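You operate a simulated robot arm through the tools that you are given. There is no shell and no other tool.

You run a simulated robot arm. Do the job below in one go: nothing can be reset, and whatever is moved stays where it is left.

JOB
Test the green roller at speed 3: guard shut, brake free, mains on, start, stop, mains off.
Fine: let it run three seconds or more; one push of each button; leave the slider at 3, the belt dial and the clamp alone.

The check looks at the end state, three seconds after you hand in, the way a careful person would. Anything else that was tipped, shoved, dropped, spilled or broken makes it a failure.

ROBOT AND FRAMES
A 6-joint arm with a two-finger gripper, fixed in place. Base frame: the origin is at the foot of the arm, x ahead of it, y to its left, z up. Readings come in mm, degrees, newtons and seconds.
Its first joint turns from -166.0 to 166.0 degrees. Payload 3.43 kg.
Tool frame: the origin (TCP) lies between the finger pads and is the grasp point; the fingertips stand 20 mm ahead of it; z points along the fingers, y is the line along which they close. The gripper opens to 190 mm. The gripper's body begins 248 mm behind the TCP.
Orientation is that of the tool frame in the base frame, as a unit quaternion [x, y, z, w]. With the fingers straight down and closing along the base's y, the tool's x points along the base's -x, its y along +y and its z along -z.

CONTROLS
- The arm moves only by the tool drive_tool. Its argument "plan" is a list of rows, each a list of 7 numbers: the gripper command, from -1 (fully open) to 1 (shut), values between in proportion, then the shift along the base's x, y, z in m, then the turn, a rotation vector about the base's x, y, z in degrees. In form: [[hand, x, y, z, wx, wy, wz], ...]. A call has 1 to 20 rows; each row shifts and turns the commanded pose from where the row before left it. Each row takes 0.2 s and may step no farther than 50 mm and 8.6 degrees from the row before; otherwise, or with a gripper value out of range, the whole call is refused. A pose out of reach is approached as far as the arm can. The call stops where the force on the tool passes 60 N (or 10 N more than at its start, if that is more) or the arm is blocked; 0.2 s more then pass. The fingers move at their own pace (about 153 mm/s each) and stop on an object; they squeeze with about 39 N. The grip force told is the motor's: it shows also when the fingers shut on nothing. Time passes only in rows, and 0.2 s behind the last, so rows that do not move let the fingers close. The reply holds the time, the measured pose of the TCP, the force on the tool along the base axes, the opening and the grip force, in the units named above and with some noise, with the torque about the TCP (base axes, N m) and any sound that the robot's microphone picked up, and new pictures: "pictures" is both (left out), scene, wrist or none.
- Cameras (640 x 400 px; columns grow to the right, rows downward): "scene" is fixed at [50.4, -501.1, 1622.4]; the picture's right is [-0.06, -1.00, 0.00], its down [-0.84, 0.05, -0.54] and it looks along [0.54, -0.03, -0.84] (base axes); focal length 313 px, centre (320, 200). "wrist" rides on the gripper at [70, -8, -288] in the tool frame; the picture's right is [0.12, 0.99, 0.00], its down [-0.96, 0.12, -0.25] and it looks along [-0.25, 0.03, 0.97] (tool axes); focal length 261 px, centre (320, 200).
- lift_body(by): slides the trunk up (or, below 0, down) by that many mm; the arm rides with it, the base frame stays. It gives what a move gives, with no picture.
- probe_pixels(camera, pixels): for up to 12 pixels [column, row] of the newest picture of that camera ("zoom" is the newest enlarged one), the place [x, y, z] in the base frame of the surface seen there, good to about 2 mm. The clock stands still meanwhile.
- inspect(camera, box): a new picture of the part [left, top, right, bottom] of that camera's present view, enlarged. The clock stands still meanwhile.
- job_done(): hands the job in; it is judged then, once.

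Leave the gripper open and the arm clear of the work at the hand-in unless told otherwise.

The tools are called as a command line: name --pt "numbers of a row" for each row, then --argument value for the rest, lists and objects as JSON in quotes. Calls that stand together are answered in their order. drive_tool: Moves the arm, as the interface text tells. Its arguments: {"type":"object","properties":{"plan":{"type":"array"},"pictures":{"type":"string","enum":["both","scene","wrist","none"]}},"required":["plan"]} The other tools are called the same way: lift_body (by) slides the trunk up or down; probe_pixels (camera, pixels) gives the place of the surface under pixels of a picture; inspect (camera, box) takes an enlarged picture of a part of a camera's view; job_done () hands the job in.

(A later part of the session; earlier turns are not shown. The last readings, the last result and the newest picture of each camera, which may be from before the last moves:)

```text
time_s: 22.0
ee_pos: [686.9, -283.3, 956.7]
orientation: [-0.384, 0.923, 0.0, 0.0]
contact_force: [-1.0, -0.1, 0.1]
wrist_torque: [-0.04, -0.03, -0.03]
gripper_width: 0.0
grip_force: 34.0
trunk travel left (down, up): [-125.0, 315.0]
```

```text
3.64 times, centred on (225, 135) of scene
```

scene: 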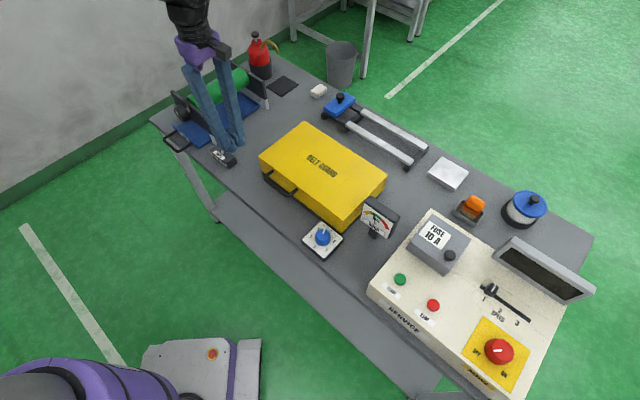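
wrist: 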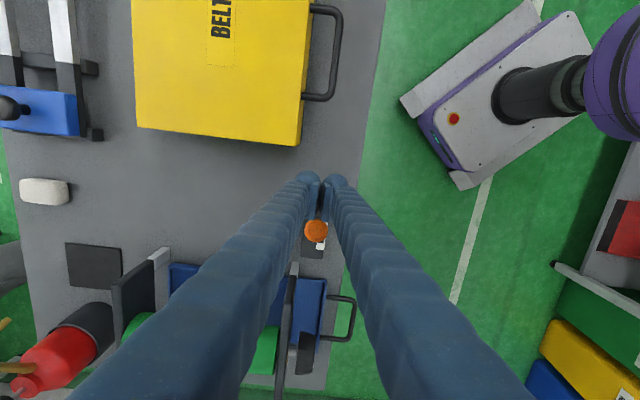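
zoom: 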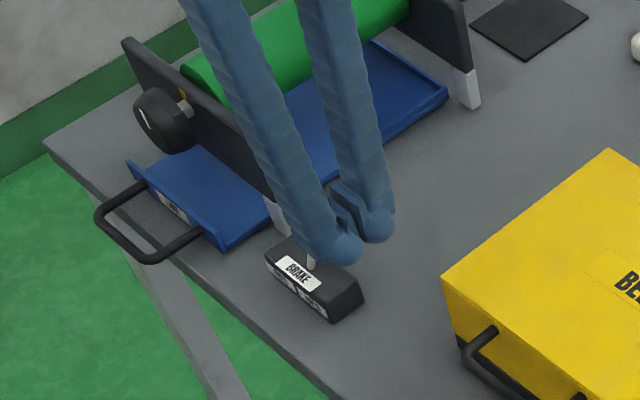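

Aligned with the ball, about 15 mm to its guard side. I descend 50 mm to put the tips at z≈885 beside the ball.

drive_tool --pt "1 0 0 -0.025 0 0 0" --pt "1 0 0 -0.026 0 0 0" --pt "1 0 0 0 0 0 0" --pictures "wrist"

```text
time_s: 22.8
ee_pos: [685.9, -283.9, 905.8]
orientation: [-0.384, 0.923, -0.001, 0.0]
contact_force: [0.0, 1.4, -0.2]
wrist_torque: [0.02, 0.0, -0.01]
gripper_width: 0.1
grip_force: 34.2
trunk travel left (down, up): [-125.0, 315.0]
```

wrist: 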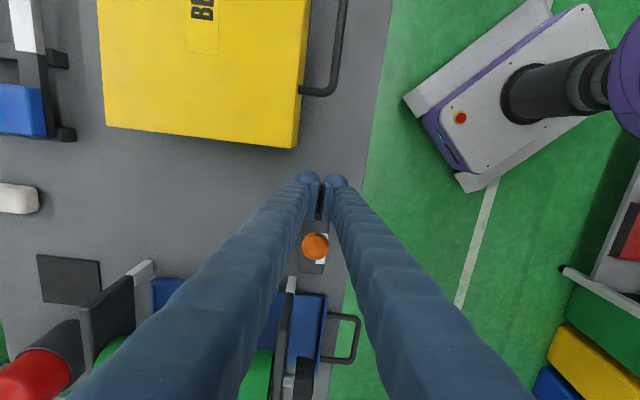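

No contact. I push the ball toward FREE (direction +x+y) in 10 mm rows, 70 mm first.

drive_tool --pt "1 0.0071 0.0071 0 0 0 0" --pt "1 0.0071 0.0071 0 0 0 0" --pt "1 0.0071 0.0071 0 0 0 0" --pt "1 0.0071 0.0071 0 0 0 0" --pt "1 0.0071 0.0071 0 0 0 0" --pt "1 0.0071 0.0071 0 0 0 0" --pt "1 0.0071 0.0071 0 0 0 0"

inspect --camera "scene" --box '[160, 80, 290, 190]'

```text
time_s: 24.4
ee_pos: [737.6, -234.6, 904.9]
orientation: [-0.383, 0.924, -0.001, 0.0]
contact_force: [-0.4, 0.6, -1.1]
wrist_torque: [-0.03, 0.03, -0.01]
gripper_width: 0.1
grip_force: 34.4
trunk travel left (down, up): [-125.0, 315.0]
```

scene: 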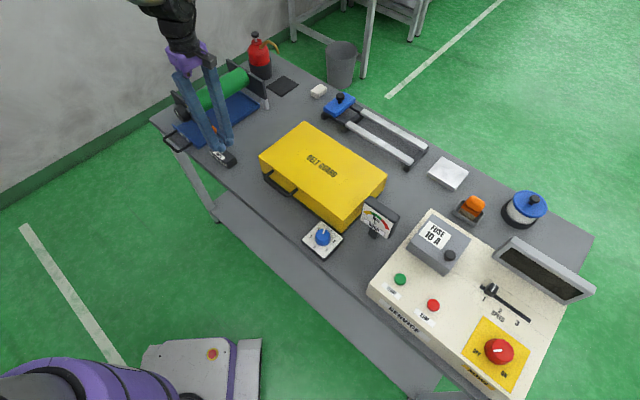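
wrist: 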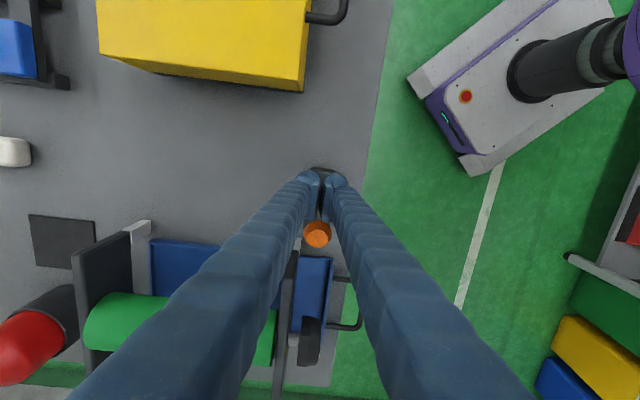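

```text
3.64 times, centred on (225, 135) of scene
```

zoom: 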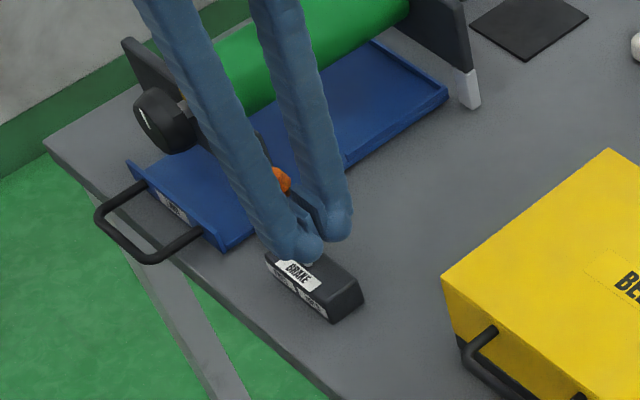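

The lever has gone over; force is zero, so it may already be at the FREE stop. I probe the ball.

probe_pixels --camera "wrist" --pixels '[[318, 238], [317, 228], [318, 244]]'

inspect --camera "wrist" --box '[270, 190, 370, 290]'

```text
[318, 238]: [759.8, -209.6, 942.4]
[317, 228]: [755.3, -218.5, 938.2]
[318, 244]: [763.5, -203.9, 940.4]
```

```text
4.00 times, centred on (320, 240) of wrist
```

zoom: 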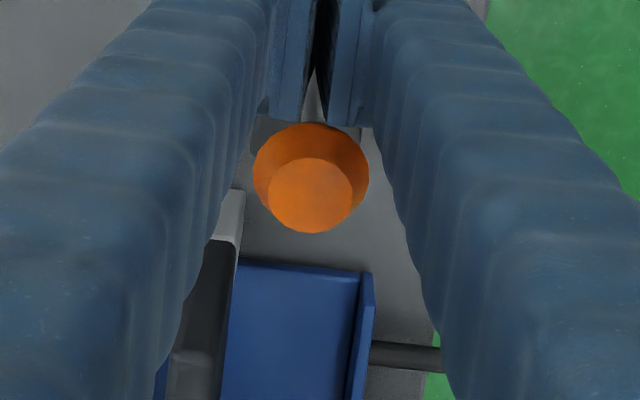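

The lever is just past upright (ball at u≈-389; stop expected near -426). I keep pushing 34 mm with smaller steps at the end, watching the force.

drive_tool --pt "1 0.0071 0.0071 0 0 0 0" --pt "1 0.0071 0.0071 0 0 0 0" --pt "1 0.0042 0.0042 0 0 0 0" --pt "1 0.0028 0.0028 0 0 0 0" --pt "1 0.0028 0.0028 0 0 0 0"

inspect --camera "scene" --box '[160, 80, 290, 190]'

```text
time_s: 25.6
ee_pos: [758.9, -210.7, 906.1]
orientation: [-0.384, 0.923, -0.001, -0.001]
contact_force: [-10.4, -9.6, 1.3]
wrist_torque: [0.18, -0.03, 0.06]
gripper_width: 6.0
grip_force: 34.0
trunk travel left (down, up): [-125.0, 315.0]
```

scene: 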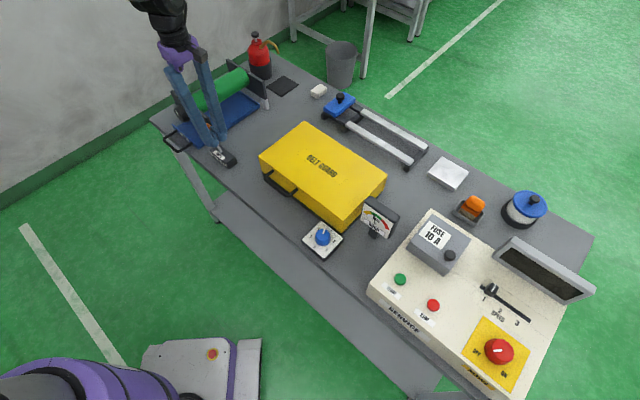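
wrist: 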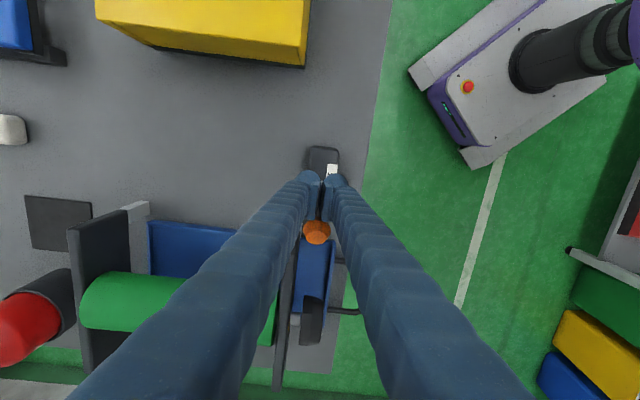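

```text
3.64 times, centred on (225, 135) of scene
```

zoom: 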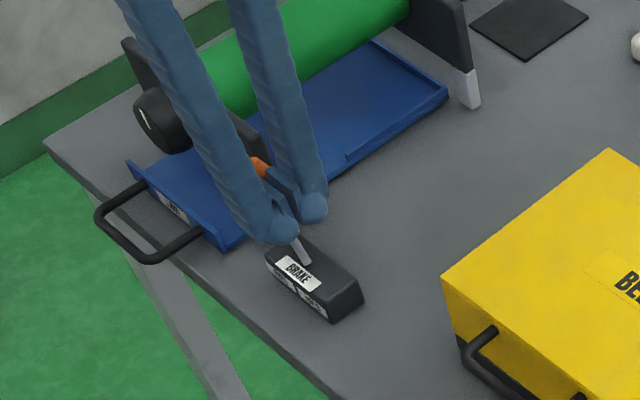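

The fingers were spread 6 mm by the stem and the resistance is 14 N. I check the ball's position.

inspect --camera "wrist" --box '[270, 140, 370, 270]'

probe_pixels --camera "wrist" --pixels '[[317, 238], [315, 228], [322, 237], [318, 243]]'

```text
3.08 times, centred on (320, 205) of wrist
```

zoom: 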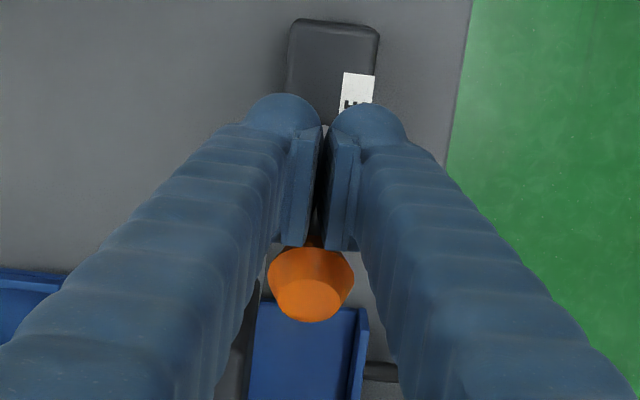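

```text
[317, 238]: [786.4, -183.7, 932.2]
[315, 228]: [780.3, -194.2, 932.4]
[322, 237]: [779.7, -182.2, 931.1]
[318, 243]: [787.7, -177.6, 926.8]
```

The ball is at u≈-426, z≈932, the exact mirror of HOLD: the brake is at FREE. The stem is between the fingers, so I open them first (to ~60 mm) in place so as not to drag the lever, then back away and rise.

drive_tool --pt "0.37 0 0 0 0 0 0" --pt "0.37 0 0 0 0 0 0" --pt "0.37 0 0 0 0 0 0" --pt "0.37 -0.02 -0.02 0 0 0 0" --pt "0.37 -0.02 -0.02 0 0 0 0" --pt "0.37 0 0 0.04 0 0 0" --pt "0.37 0 0 0.04 0 0 0" --pt "0.37 0 0 0.03 0 0 0"

inspect --camera "wrist" --box '[250, 190, 390, 330]'

```text
time_s: 27.4
ee_pos: [722.1, -250.3, 1015.3]
orientation: [-0.385, 0.923, -0.002, -0.001]
contact_force: [-0.3, 0.4, -0.8]
wrist_torque: [-0.05, 0.02, -0.02]
gripper_width: 59.6
grip_force: 0.1
trunk travel left (down, up): [-125.0, 315.0]
```

scene: 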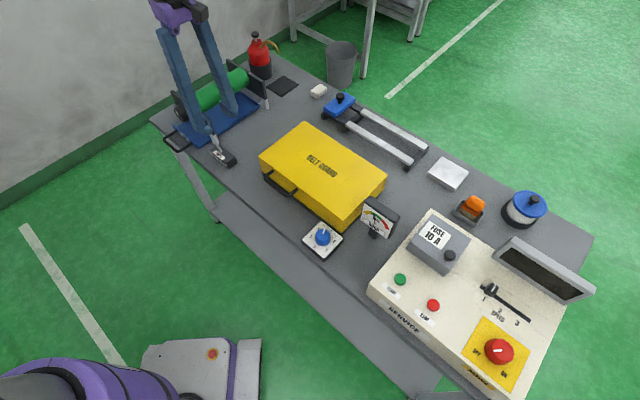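
wrist: 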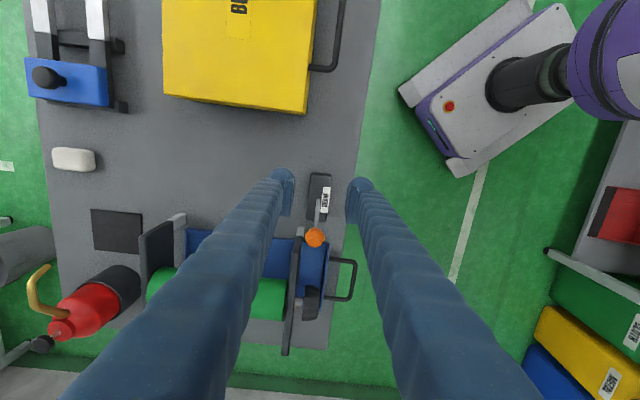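

```text
2.86 times, centred on (320, 260) of wrist
```

zoom: 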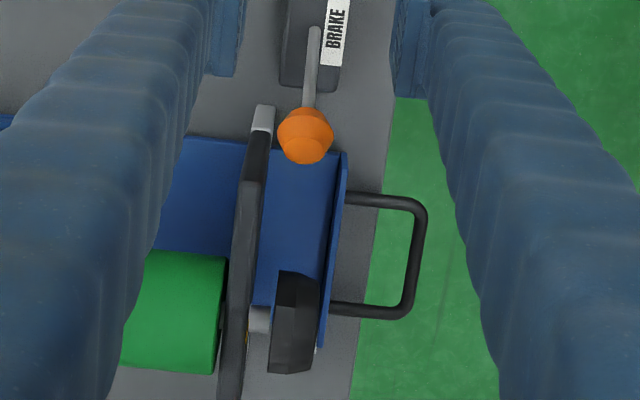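

Brake lever stays at FREE. Next the speed slider: I take a closer look at the panel in the scene picture and probe it.

inspect --camera "scene" --box '[440, 230, 600, 340]'

```text
3.64 times, centred on (520, 285) of scene
```

zoom: 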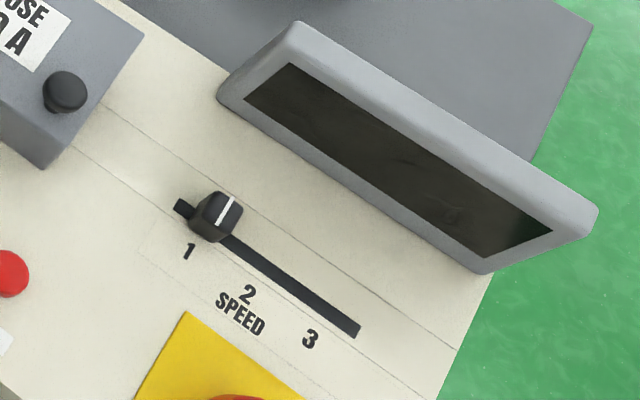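

probe_pixels --camera "zoom" --pixels '[[178, 205], [220, 208], [226, 212], [358, 332], [188, 251], [246, 293], [311, 340], [215, 236], [43, 165], [142, 38], [66, 88], [290, 260]]'

probe_pixels --camera "zoom" --pixels '[[220, 98], [297, 22], [480, 272], [596, 208], [300, 185], [400, 160], [205, 232], [240, 205], [200, 195], [225, 195], [100, 110], [60, 145]]'

```text
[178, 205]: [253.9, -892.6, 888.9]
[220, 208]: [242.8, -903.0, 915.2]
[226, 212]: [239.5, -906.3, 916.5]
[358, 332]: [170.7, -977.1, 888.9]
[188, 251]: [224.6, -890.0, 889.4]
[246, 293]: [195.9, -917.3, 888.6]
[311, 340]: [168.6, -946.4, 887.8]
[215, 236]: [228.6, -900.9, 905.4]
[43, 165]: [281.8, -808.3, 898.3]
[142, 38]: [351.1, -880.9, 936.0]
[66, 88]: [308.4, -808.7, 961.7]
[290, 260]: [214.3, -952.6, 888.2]
```

```text
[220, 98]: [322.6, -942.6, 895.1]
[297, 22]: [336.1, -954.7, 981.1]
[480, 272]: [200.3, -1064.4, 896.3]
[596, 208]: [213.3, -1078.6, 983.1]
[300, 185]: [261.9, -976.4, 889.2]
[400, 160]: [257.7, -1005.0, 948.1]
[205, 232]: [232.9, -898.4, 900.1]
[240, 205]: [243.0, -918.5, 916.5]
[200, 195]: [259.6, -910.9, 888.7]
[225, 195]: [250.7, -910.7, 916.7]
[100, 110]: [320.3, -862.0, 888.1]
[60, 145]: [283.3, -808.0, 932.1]
```

Slider knob: centre at u≈470 (position 1), position 3 is 80 mm further along the slot (u≈550, about (184,-962)). I'll push it with shut fingers from the fuse-box side. First I travel over there at z≈1050, above everything.

drive_tool --pt "0.37 0 0 0.035 0 0 0" --pt "0.6 -0.0267 -0.037 0 0 0 0" --pt "1 -0.0267 -0.037 0 0 0 0" --pt "1 -0.0267 -0.037 0 0 0 0" --pt "1 -0.0267 -0.037 0 0 0 0" --pt "1 -0.0267 -0.037 0 0 0 0" --pt "1 -0.0267 -0.037 0 0 0 0" --pt "1 -0.0267 -0.037 0 0 0 0" --pt "1 -0.0267 -0.037 0 0 0 0" --pt "1 -0.0267 -0.037 0 0 0 0" --pt "1 -0.0267 -0.037 0 0 0 0" --pt "1 -0.0267 -0.037 0 0 0 0" --pt "1 -0.0267 -0.037 0 0 0 0" --pt "1 -0.0267 -0.037 0 0 0 0" --pt "1 -0.0267 -0.037 0 0 0 0" --pt "1 -0.0267 -0.037 0 0 0 0" --pt "1 -0.0267 -0.037 0 0 0 0" --pt "1 -0.0267 -0.037 0 0 0 0" --pt "1 0 0 0 0 0 0"

```text
time_s: 31.4
ee_pos: [267.3, -881.8, 1050.4]
orientation: [-0.384, 0.923, -0.001, 0.0]
contact_force: [-0.5, -0.4, -0.1]
wrist_torque: [0.14, -0.07, 0.01]
gripper_width: 0.0
grip_force: 33.9
trunk travel left (down, up): [-125.0, 315.0]
```

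scene: 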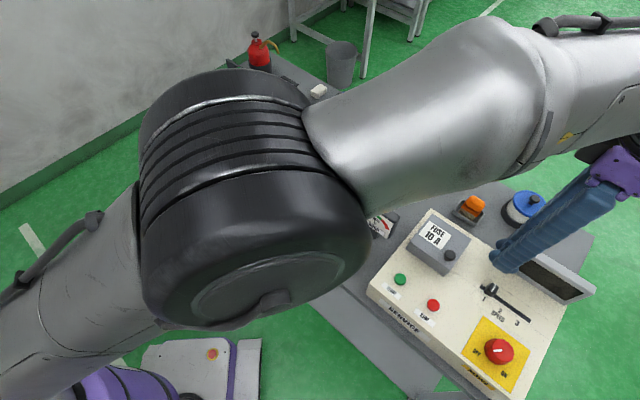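
wrist: 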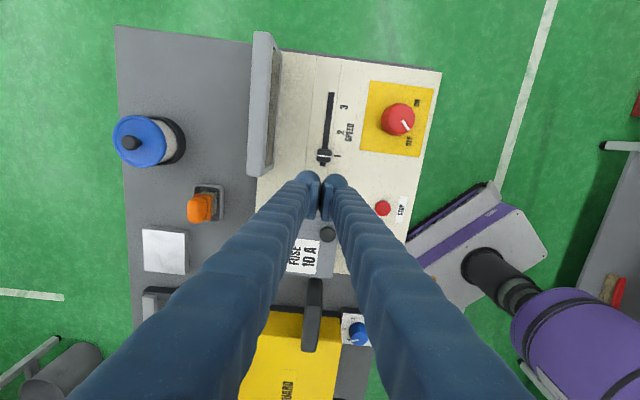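

The fingers are behind the knob (knob at (324,156), fingertips at (322,180)). I back off 10 mm toward the fuse box for clearance and descend to z≈930 first.

drive_tool --pt "1 0.0071 0.0071 0 0 0 0" --pt "1 0 0 -0.04 0 0 0" --pt "1 0 0 -0.04 0 0 0" --pt "1 0 0 -0.04 0 0 0" --pt "1 0 0 0 0 0 0"

inspect --camera "wrist" --box '[260, 100, 400, 260]'

inspect --camera "scene" --box '[420, 200, 600, 340]'

```text
time_s: 32.6
ee_pos: [273.4, -873.1, 929.9]
orientation: [-0.384, 0.923, -0.001, 0.0]
contact_force: [-0.2, -0.4, 0.7]
wrist_torque: [0.03, 0.01, -0.01]
gripper_width: 0.3
grip_force: 34.1
trunk travel left (down, up): [-125.0, 315.0]
```

scene: 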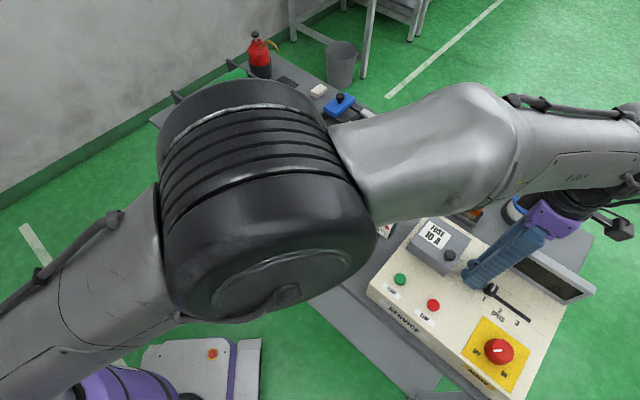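
wrist: 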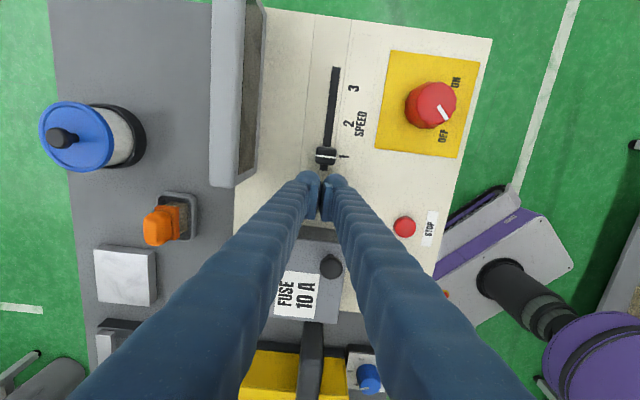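

```text
2.50 times, centred on (330, 180) of wrist
```

zoom: 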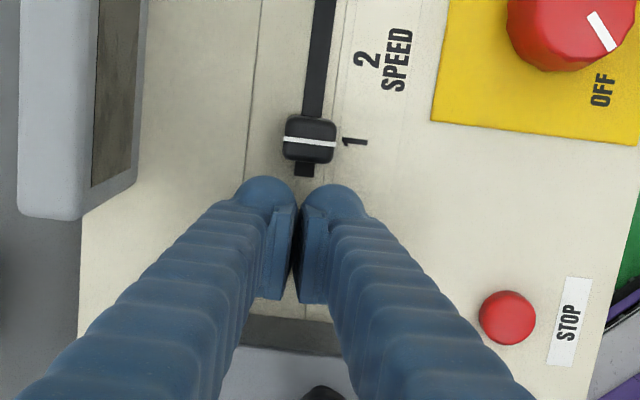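

```text
2.86 times, centred on (510, 270) of scene
```

zoom: 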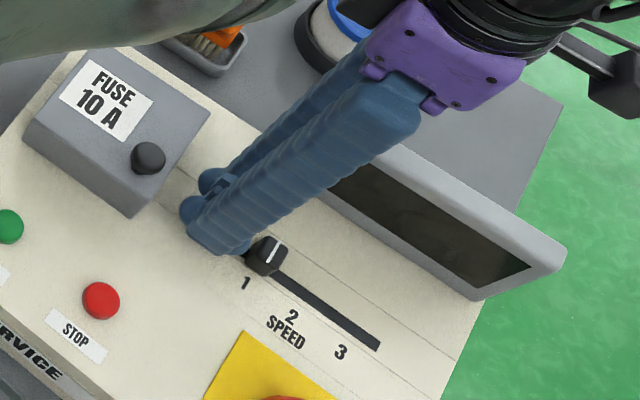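

Good line-up; I lower the last 16 mm (tips at z≈894, 6 mm above the panel) and push the knob along the slot, 70 mm at first.

drive_tool --pt "1 0 0 -0.016 0 0 0" --pt "1 0 0 0 0 0 0" --pt "1 -0.0071 -0.0071 0 0 0 0" --pt "1 -0.0071 -0.0071 0 0 0 0" --pt "1 -0.0071 -0.0071 0 0 0 0" --pt "1 -0.0071 -0.0071 0 0 0 0" --pt "1 -0.0071 -0.0071 0 0 0 0" --pt "1 -0.0071 -0.0071 0 0 0 0" --pt "1 -0.0071 -0.0071 0 0 0 0"

inspect --camera "wrist" --box '[260, 60, 400, 220]'

```text
time_s: 34.6
ee_pos: [224.4, -924.2, 915.7]
orientation: [-0.384, 0.923, 0.0, 0.0]
contact_force: [0.6, 0.3, 0.5]
wrist_torque: [-0.02, 0.0, -0.02]
gripper_width: 0.0
grip_force: 34.0
trunk travel left (down, up): [-125.0, 315.0]
```

scene: 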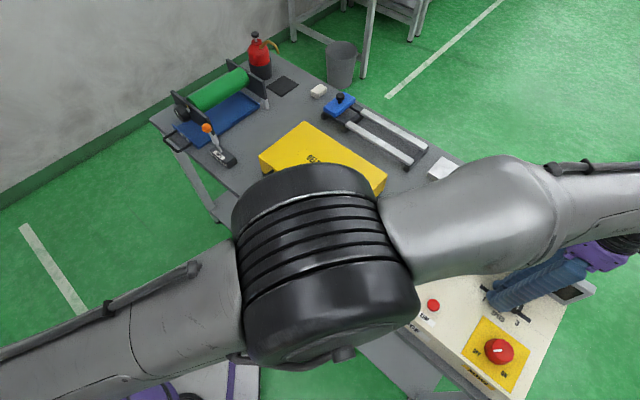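
wrist: 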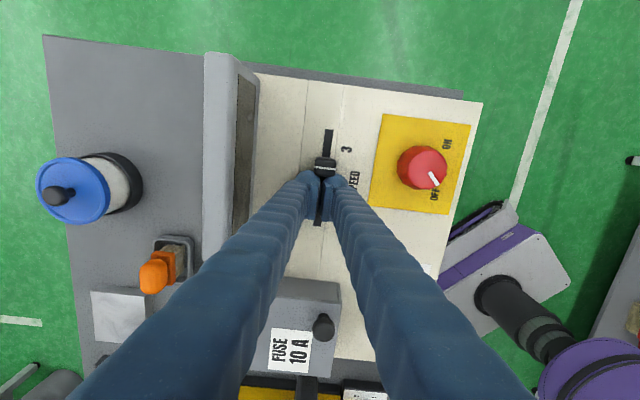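

```text
2.50 times, centred on (330, 140) of wrist
```

zoom: 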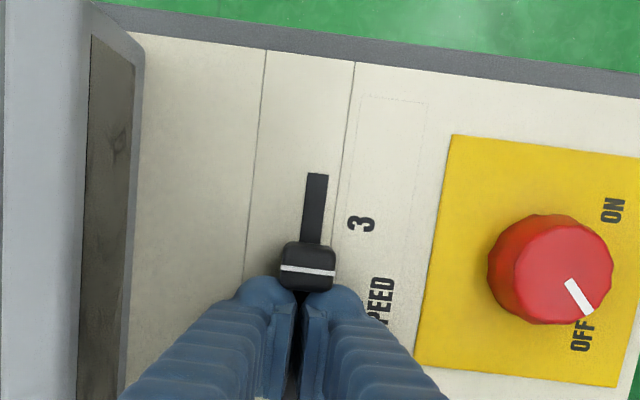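

The slider moves freely. I probe the knob's white mark (zoom (308,270)) to know how far it still has to go.

probe_pixels --camera "zoom" --pixels '[[308, 269], [318, 270], [316, 176], [360, 224], [308, 246]]'

```text
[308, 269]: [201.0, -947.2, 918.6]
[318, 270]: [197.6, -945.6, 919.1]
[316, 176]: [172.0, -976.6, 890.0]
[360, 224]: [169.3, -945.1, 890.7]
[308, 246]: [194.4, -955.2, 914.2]
```

The mark is at u≈527.6, needing about 22 mm more. I push in small steps: 18 mm, then check.

drive_tool --pt "1 -0.0042 -0.0042 0 0 0 0" --pt "1 -0.0042 -0.0042 0 0 0 0" --pt "1 -0.0043 -0.0043 0 0 0 0" --pt "1 0 0 0 0 0 0" --pictures "wrist"

inspect --camera "wrist" --box '[270, 110, 390, 210]'

```text
time_s: 35.6
ee_pos: [210.6, -934.7, 915.1]
orientation: [-0.385, 0.923, -0.001, 0.0]
contact_force: [-0.1, -0.4, -0.5]
wrist_torque: [0.05, -0.02, 0.0]
gripper_width: 0.0
grip_force: 34.2
trunk travel left (down, up): [-125.0, 315.0]
```

wrist: 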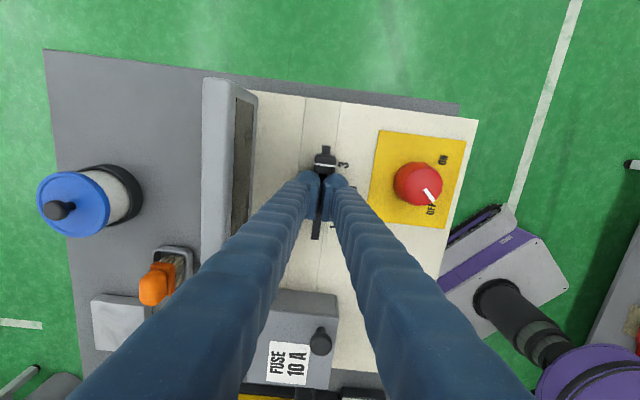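

```text
4.00 times, centred on (330, 160) of wrist
```

zoom: 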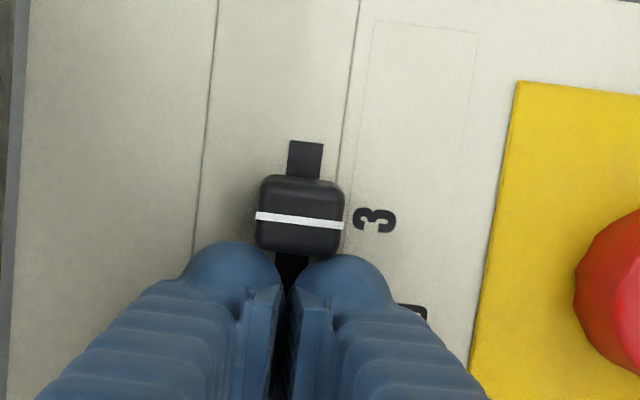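

The mark now lines up with "3". I probe it again.

probe_pixels --camera "zoom" --pixels '[[285, 217], [300, 219], [320, 221], [375, 220], [306, 145], [298, 200]]'

```text
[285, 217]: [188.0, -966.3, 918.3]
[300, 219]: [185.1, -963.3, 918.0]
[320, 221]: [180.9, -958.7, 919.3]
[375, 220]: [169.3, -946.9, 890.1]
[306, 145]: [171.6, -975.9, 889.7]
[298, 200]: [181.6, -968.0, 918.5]
```

The slider's mark is at u≈550.3, exactly level with "3" and it appears to have clicked in. I back off, rise, and look at the mains knob.

drive_tool --pt "1 0.0106 0.0106 0 0 0 0" --pt "1 0 0 0.04 0 0 0" --pt "1 0 0 0.04 0 0 0" --pt "1 -0.02 0.02 0.02 0 0 0" --pt "1 -0.02 0.02 0 0 0 0"

inspect --camera "wrist" --box '[300, 80, 480, 230]'

```text
time_s: 36.8
ee_pos: [180.4, -881.9, 1016.1]
orientation: [-0.384, 0.923, -0.002, 0.0]
contact_force: [-0.2, 0.1, 0.4]
wrist_torque: [-0.06, -0.03, 0.0]
gripper_width: 0.0
grip_force: 34.3
trunk travel left (down, up): [-125.0, 315.0]
```

scene: 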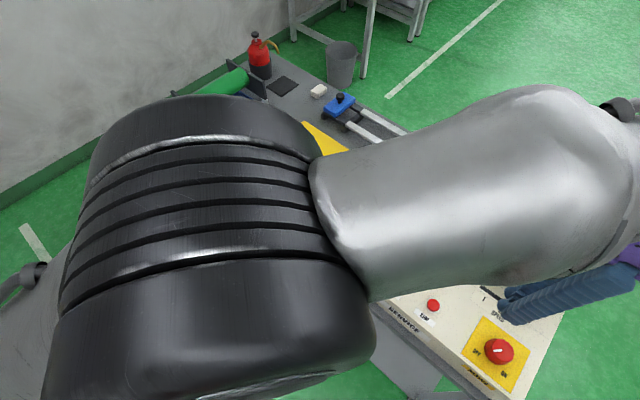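
wrist: 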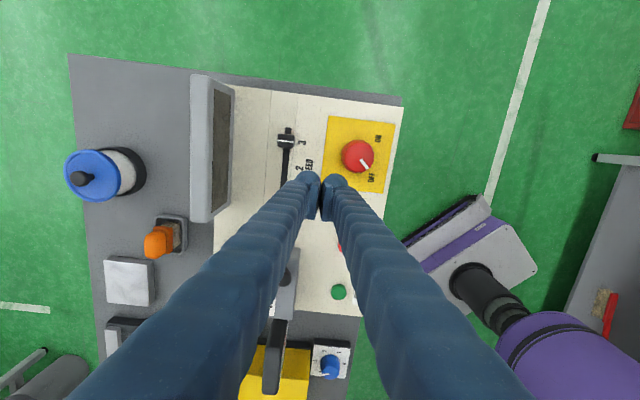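

```text
2.67 times, centred on (390, 155) of wrist
```

zoom: 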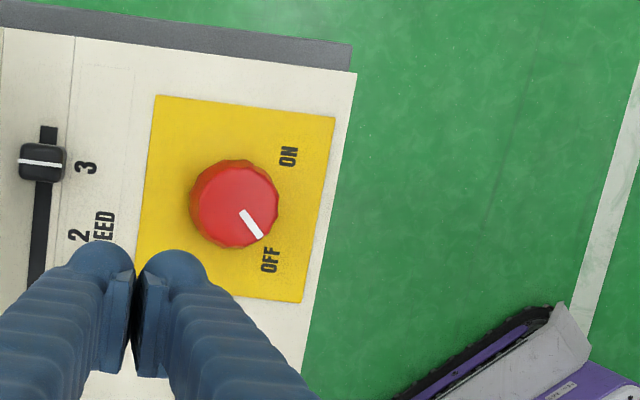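

I probe the mains knob: its centre, rim, mark ends, and labels.

probe_pixels --camera "zoom" --pixels '[[238, 205], [204, 205], [274, 205], [238, 168], [238, 242], [244, 213], [260, 236], [288, 156], [270, 260], [160, 105], [320, 200], [195, 190]]'

```text
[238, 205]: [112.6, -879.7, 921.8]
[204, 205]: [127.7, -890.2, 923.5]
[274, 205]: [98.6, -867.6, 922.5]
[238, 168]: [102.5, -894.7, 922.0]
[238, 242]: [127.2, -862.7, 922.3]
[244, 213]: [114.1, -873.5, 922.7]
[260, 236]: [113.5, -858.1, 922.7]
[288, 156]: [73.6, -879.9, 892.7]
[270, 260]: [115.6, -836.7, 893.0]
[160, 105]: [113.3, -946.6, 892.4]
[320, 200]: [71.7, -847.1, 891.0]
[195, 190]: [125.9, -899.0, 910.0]
```

Mains knob: centre (114,-879), top z≈922, radius ≈20; mark points to +y (OFF), ON is toward -x, i.e. a +90° turn about z. I pre-turn the tool -90° above the knob so I can then turn +90° with it, opening the fingers to 70 mm.

drive_tool --pt "0.8 -0.006 0.0003 0 0 0 -8.18" --pt "0.6 -0.006 0.0003 0 0 0 -8.18" --pt "0.4 -0.006 0.0003 0 0 0 -8.18" --pt "0.26 -0.006 0.0003 0 0 0 -8.18" --pt "0.26 -0.006 0.0003 0 0 0 -8.18" --pt "0.26 -0.006 0.0003 0 0 0 -8.18" --pt "0.26 -0.006 0.0003 0 0 0 -8.18" --pt "0.26 -0.006 0.0003 0 0 0 -8.18" --pt "0.26 -0.006 0.0003 0 0 0 -8.18" --pt "0.26 -0.006 0.0003 0 0 0 -8.18" --pt "0.26 -0.0064 0 0 0 0 -8.2" --pt "0.26 0 0 0 0 0 0"

```text
time_s: 39.4
ee_pos: [116.2, -882.0, 1014.0]
orientation: [0.382, 0.924, 0.0, 0.0]
contact_force: [-0.6, -0.3, 0.7]
wrist_torque: [0.05, -0.02, -0.03]
gripper_width: 70.3
grip_force: 0.1
trunk travel left (down, up): [-125.0, 315.0]
```

scene: 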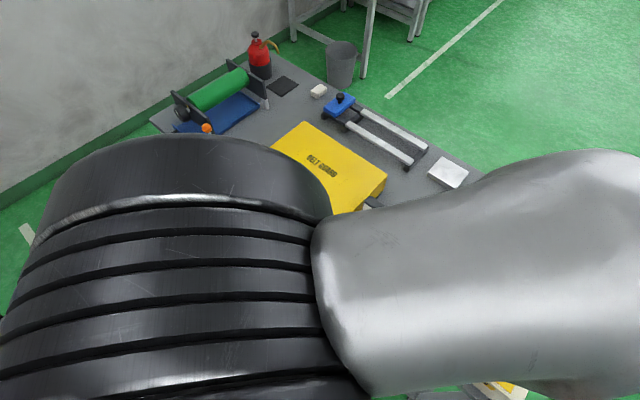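
wrist: 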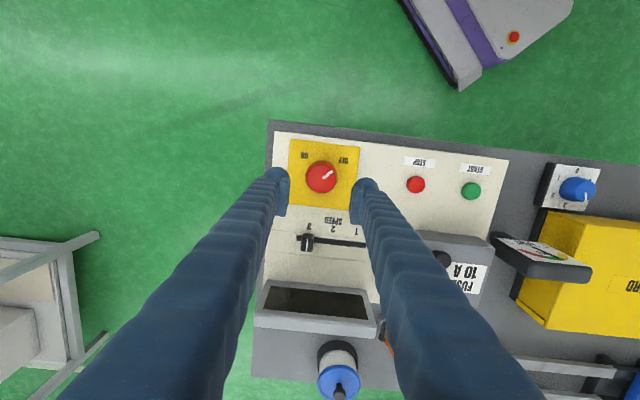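

The knob sits midway between the fingers. I descend part-way (to z≈950) and verify.

drive_tool --pt "0.26 0 0 -0.032 0 0 0" --pt "0.26 0 0 -0.032 0 0 0" --pt "0.26 0 0 0 0 0 0" --pictures "wrist"

inspect --camera "wrist" --box '[250, 120, 400, 250]'

```text
time_s: 40.2
ee_pos: [115.5, -882.5, 949.9]
orientation: [0.381, 0.925, 0.0, 0.0]
contact_force: [-0.4, 0.2, -0.6]
wrist_torque: [0.06, -0.06, -0.02]
gripper_width: 70.3
grip_force: 0.0
trunk travel left (down, up): [-125.0, 315.0]
```

wrist: 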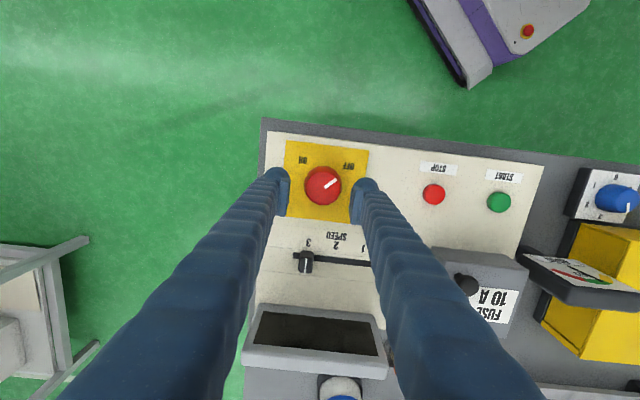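

```text
3.08 times, centred on (325, 185) of wrist
```

zoom: 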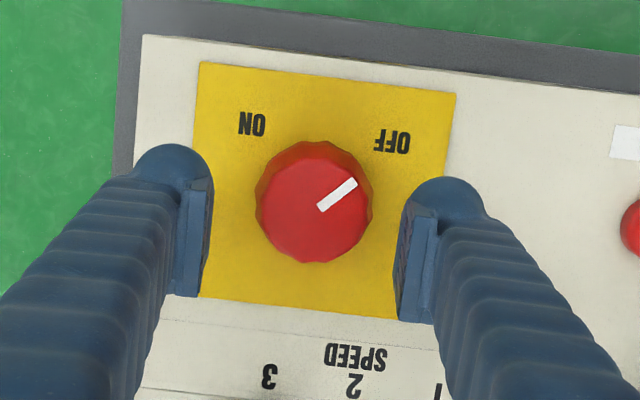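

probe_pixels --camera "zoom" --pixels '[[262, 208], [366, 208], [313, 172], [313, 258], [313, 215], [322, 207], [353, 182]]'

```text
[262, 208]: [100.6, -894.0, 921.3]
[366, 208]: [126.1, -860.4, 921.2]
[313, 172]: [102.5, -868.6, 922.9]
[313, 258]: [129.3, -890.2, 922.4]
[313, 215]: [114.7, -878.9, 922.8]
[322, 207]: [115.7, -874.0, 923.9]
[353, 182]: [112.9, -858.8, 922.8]
```

Knob centre confirmed at about (114.6,-878.6). I shift +3 mm in y, descend to z≈917 and close the fingers on the knob.

drive_tool --pt "0.26 -0.0005 0.003 -0.016 0 0 0" --pt "0.26 0 0 -0.017 0 0 0" --pt "0.26 0 0 0 0 0 0" --pt "0.6 0 0 0 0 0 0" --pt "1 0 0 0 0 0 0" --pt "1 0 0 0 0 0 0" --pictures "wrist"

inspect --camera "wrist" --box '[250, 120, 400, 250]'

```text
time_s: 41.6
ee_pos: [115.3, -879.1, 918.3]
orientation: [0.381, 0.925, -0.002, 0.0]
contact_force: [3.2, 3.3, 3.8]
wrist_torque: [0.15, -0.02, -0.01]
gripper_width: 44.3
grip_force: 44.8
trunk travel left (down, up): [-125.0, 315.0]
```

wrist: 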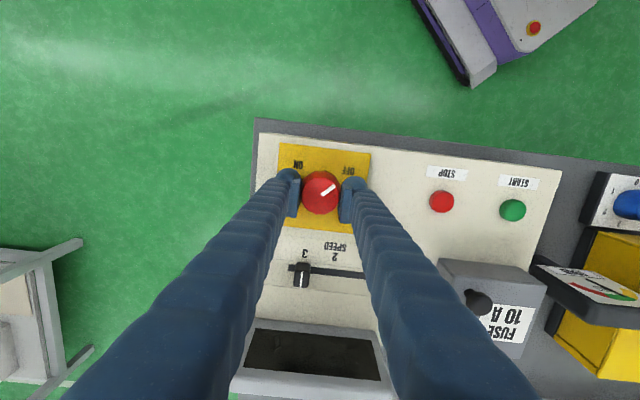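

```text
3.08 times, centred on (325, 185) of wrist
```

zoom: 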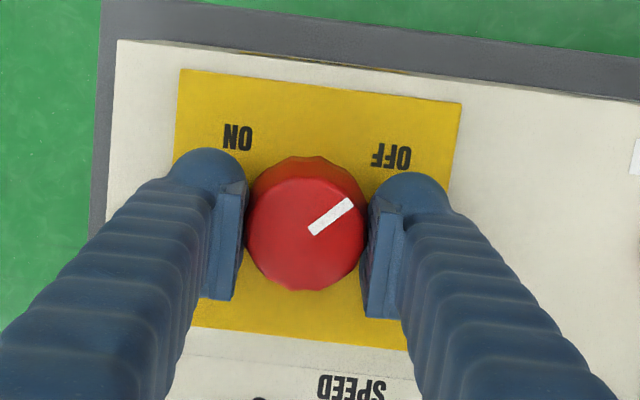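

Gripped the knob (44.3 mm). I turn it +82° first and read the torque.

drive_tool --pt "1 0 0 0 0 0 8.2" --pt "1 0 0 0 0 0 8.2" --pt "1 0 0 0 0 0 8.2" --pt "1 0 0 0 0 0 8.2" --pt "1 0 0 0 0 0 8.2" --pt "1 0 0 0 0 0 8.2" --pt "1 0 0 0 0 0 8.2" --pt "1 0 0 0 0 0 8.2" --pt "1 0 0 0 0 0 8.2" --pt "1 0 0 0 0 0 8.2" --pictures "wrist"

inspect --camera "wrist" --box '[250, 120, 400, 250]'

```text
time_s: 43.8
ee_pos: [115.8, -875.8, 918.5]
orientation: [-0.32, 0.948, 0.0, 0.001]
contact_force: [10.3, 34.7, 1.4]
wrist_torque: [0.01, 0.1, -0.04]
gripper_width: 44.2
grip_force: 45.9
trunk travel left (down, up): [-125.0, 315.0]
```

wrist: 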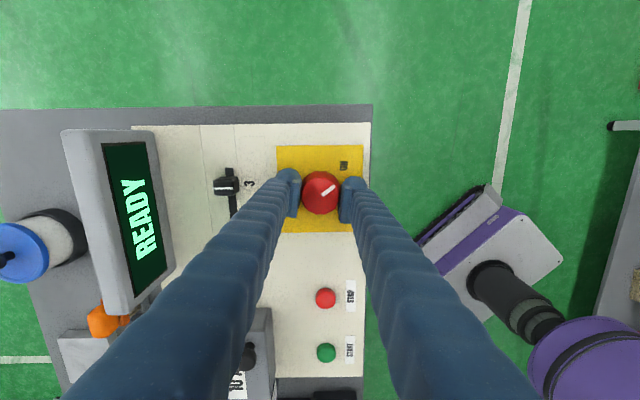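

```text
3.08 times, centred on (325, 185) of wrist
```

zoom: 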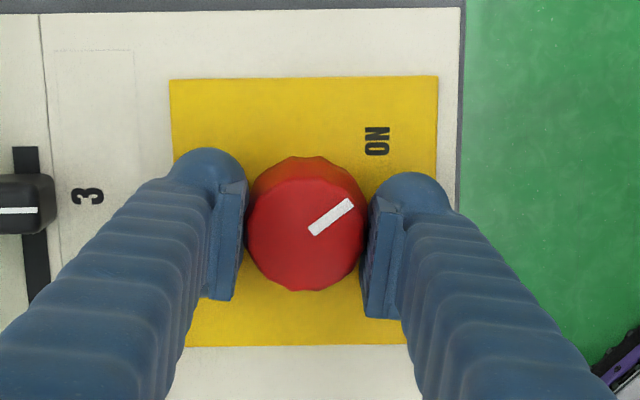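

The display shows READY: mains is on, with the knob at about 82°. I turn the last 8° to seat it at ON, easing a 3 mm side offset that gives 36 N.

drive_tool --pt "1 0.0005 0.0025 0 0 0 4" --pt "1 0 0.0005 0 0 0 4" --pt "1 0 0 0 0 0 0" --pictures "wrist"

inspect --camera "wrist" --box '[250, 120, 400, 250]'

```text
time_s: 44.6
ee_pos: [116.2, -874.9, 919.3]
orientation: [-0.384, 0.923, -0.002, 0.0]
contact_force: [3.0, 19.1, 0.0]
wrist_torque: [0.04, 0.19, -0.5]
gripper_width: 44.2
grip_force: 44.8
trunk travel left (down, up): [-125.0, 315.0]
```

wrist: 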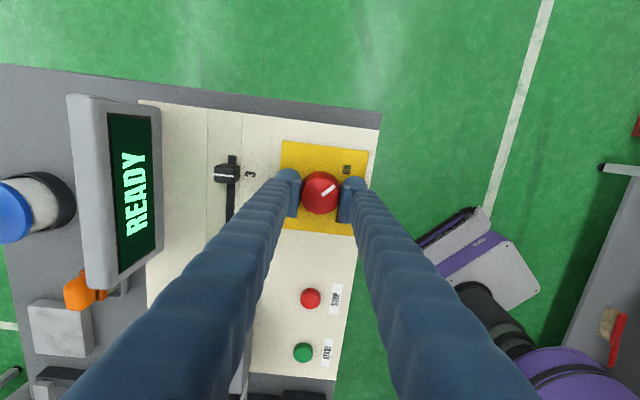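

```text
3.08 times, centred on (325, 185) of wrist
```

zoom: 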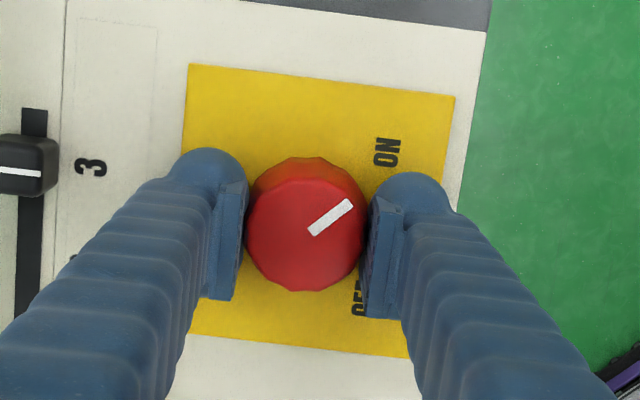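

Mark points to ON and the display reads READY. I open the fingers in place and rise.

drive_tool --pt "0.26 0 0 0 0 0 0" --pt "0.26 0 0 0 0 0 0" --pt "0.26 0 0 0.035 0 0 0" --pt "0.26 0 0 0.04 0 0 0" --pt "0.26 0 0 0 0 0 0" --pictures "wrist"

inspect --camera "wrist" --box '[240, 120, 420, 400]'

```text
time_s: 45.8
ee_pos: [115.9, -874.1, 991.2]
orientation: [-0.384, 0.923, 0.0, 0.0]
contact_force: [-0.3, 0.9, -0.3]
wrist_torque: [-0.07, 0.04, -0.01]
gripper_width: 70.3
grip_force: 0.0
trunk travel left (down, up): [-125.0, 315.0]
```

wrist: 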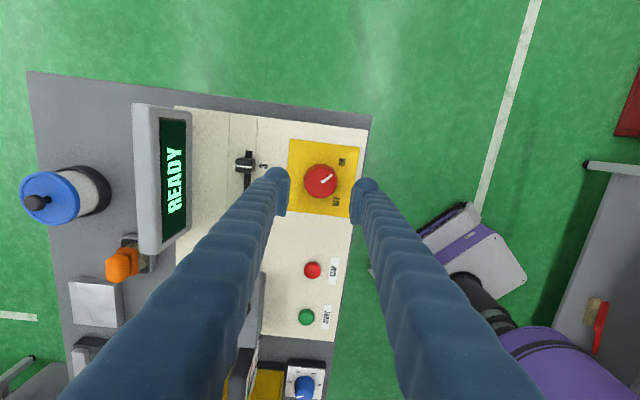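

```text
1.43 times, centred on (330, 260) of wrist
```

zoom: 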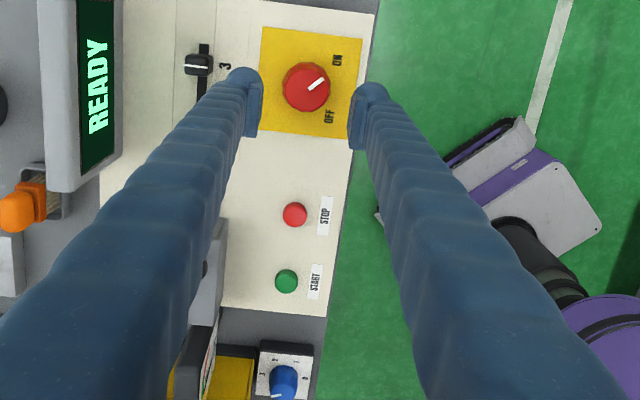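

Mains on and READY. I probe both buttons and the labels from here.

probe_pixels --camera "wrist" --pixels '[[307, 317], [303, 317], [311, 317], [307, 312], [307, 321], [312, 270], [308, 270], [317, 270], [312, 265], [312, 275], [295, 300], [327, 318]]'

```text
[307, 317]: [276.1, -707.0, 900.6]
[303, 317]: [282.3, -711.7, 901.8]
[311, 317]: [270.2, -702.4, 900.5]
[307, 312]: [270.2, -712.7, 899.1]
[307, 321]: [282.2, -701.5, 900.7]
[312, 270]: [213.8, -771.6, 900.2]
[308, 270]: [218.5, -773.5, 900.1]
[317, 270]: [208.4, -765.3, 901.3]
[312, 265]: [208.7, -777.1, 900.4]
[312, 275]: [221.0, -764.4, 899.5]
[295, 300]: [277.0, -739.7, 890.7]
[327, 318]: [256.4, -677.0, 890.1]
```

START is at (276,-707) and STOP at (214.5,-770), both with tops at z≈900. I shut the fingers and move above START, to z≈940.

drive_tool --pt "0.6 0.032 0.0334 0 0 0 0" --pt "1 0.032 0.0334 0 0 0 0" --pt "1 0.032 0.0334 0 0 0 0" --pt "1 0.032 0.0334 0 0 0 0" --pt "1 0.0322 0.0335 0 0 0 0" --pt "1 0 0 -0.03 0 0 0" --pt "1 0 0 -0.022 0 0 0" --pt "1 0 0 0 0 0 0"

inspect --camera "wrist" --box '[250, 110, 400, 260]'

inspect --camera "scene" --box '[340, 200, 560, 400]'

```text
time_s: 47.6
ee_pos: [277.6, -709.8, 941.1]
orientation: [-0.384, 0.923, 0.0, 0.001]
contact_force: [0.1, -0.8, -0.2]
wrist_torque: [0.02, 0.03, 0.0]
gripper_width: 0.0
grip_force: 34.7
trunk travel left (down, up): [-125.0, 315.0]
```

scene: 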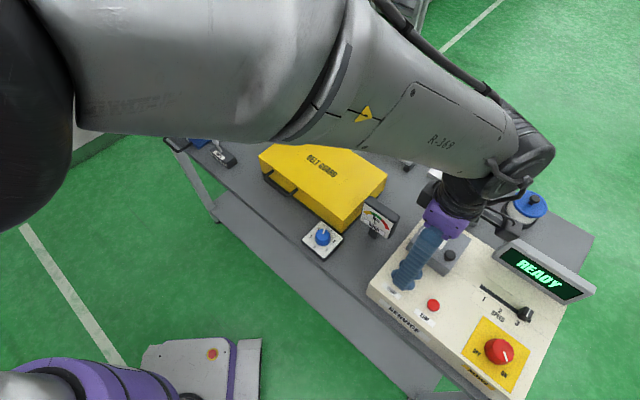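
wrist: 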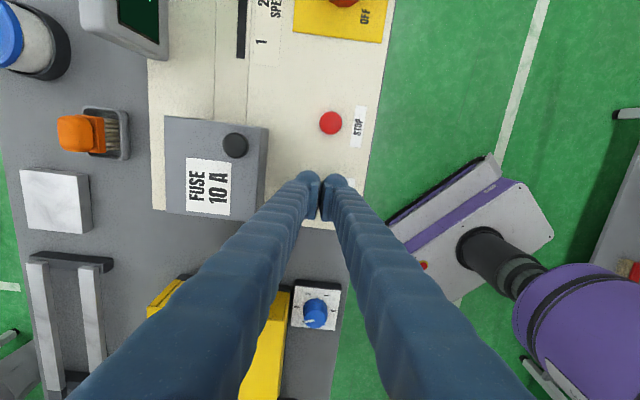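

```text
2.67 times, centred on (325, 185) of wrist
```

zoom: 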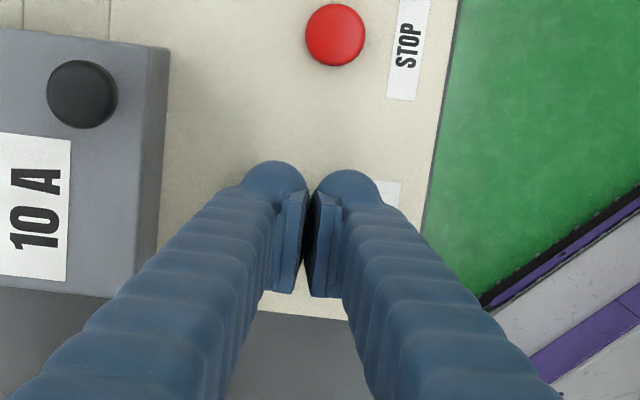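

```text
2.00 times, centred on (450, 300) of scene
```

zoom: 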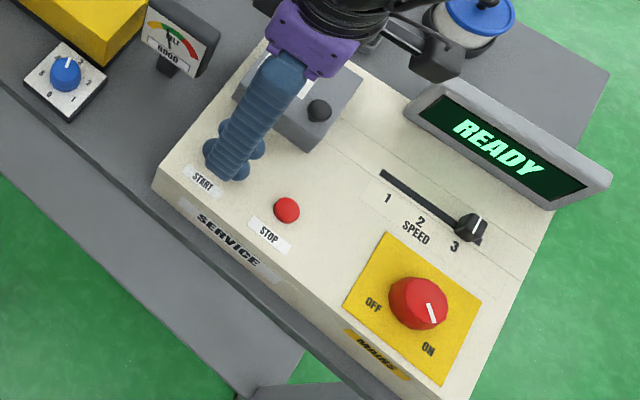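

Display reads READY, slider at 3, knob at ON. I press START downward, slowing near contact (expected at TCP z≈920).

drive_tool --pt "1 -0.001 0.002 -0.01 0 0 0" --pt "1 0 0 -0.008 0 0 0" --pt "1 0 0 -0.003 0 0 0" --pt "1 0 0 -0.003 0 0 0" --pictures "scene"

```text
time_s: 48.6
ee_pos: [275.6, -706.5, 917.2]
orientation: [-0.384, 0.923, -0.001, 0.0]
contact_force: [2.2, -0.1, 1.1]
wrist_torque: [-0.02, -0.02, -0.03]
gripper_width: 6.2
grip_force: 34.0
trunk travel left (down, up): [-125.0, 315.0]
heard: click
```

scene: 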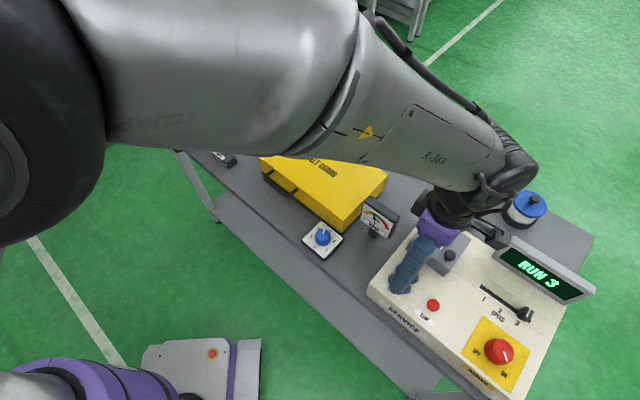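

Heard a click and the display shows RUN 3. I lift straight off the button and move toward STOP while it runs, hovering above it.

drive_tool --pt "1 0 0 0.02 0 0 0" --pt "1 0 0 0.03 0 0 0" --pt "1 -0.0205 -0.021 0 0 0 0" --pt "1 -0.0205 -0.021 0 0 0 0" --pt "1 -0.0205 -0.021 0 0 0 0" --pt "1 0 0 0 0 0 0" --pt "1 0 0 0 0 0 0" --pt "1 0 0 0 0 0 0"

inspect --camera "scene" --box '[340, 200, 600, 400]'

inspect --camera "wrist" --box '[250, 110, 400, 260]'

```text
time_s: 50.4
ee_pos: [213.1, -768.1, 966.2]
orientation: [-0.383, 0.924, -0.001, 0.0]
contact_force: [0.0, -0.2, 0.9]
wrist_torque: [-0.03, -0.02, 0.02]
gripper_width: 0.0
grip_force: 34.0
trunk travel left (down, up): [-125.0, 315.0]
```

scene: 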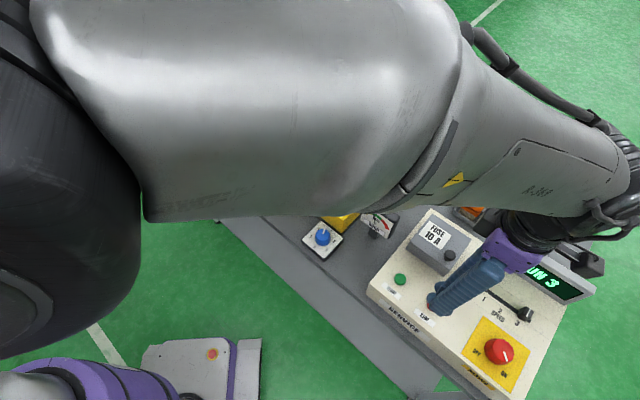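
wrist: 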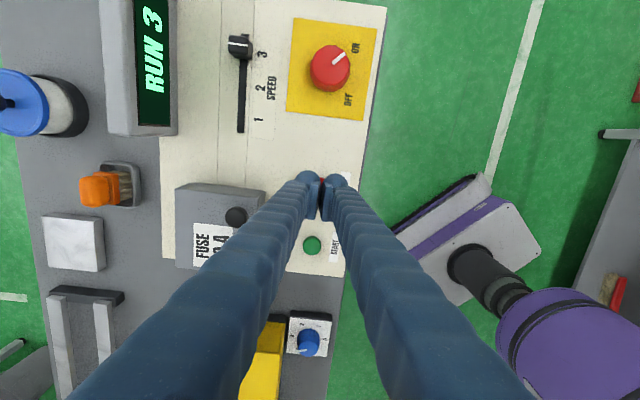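

```text
2.00 times, centred on (470, 300) of scene
```

zoom: 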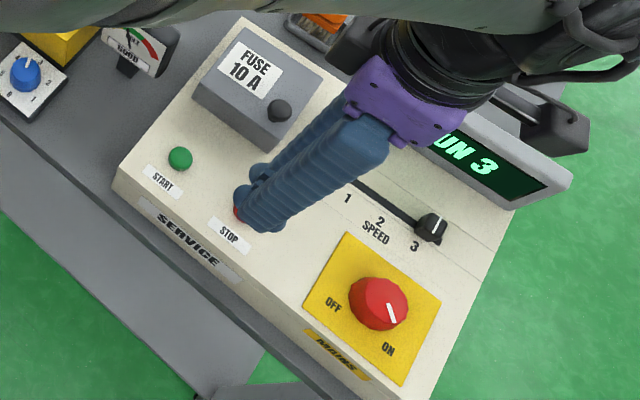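

```text
2.67 times, centred on (325, 185) of wrist
```

zoom: 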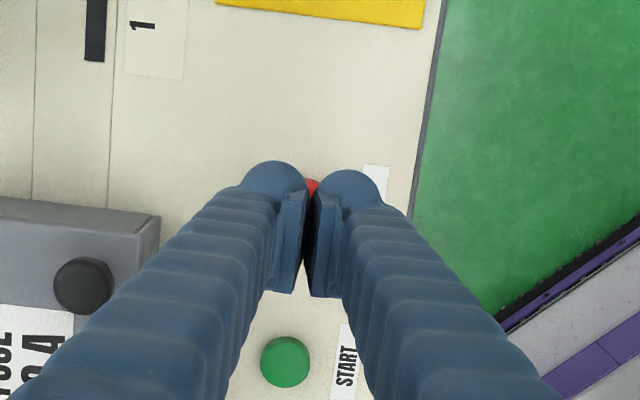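

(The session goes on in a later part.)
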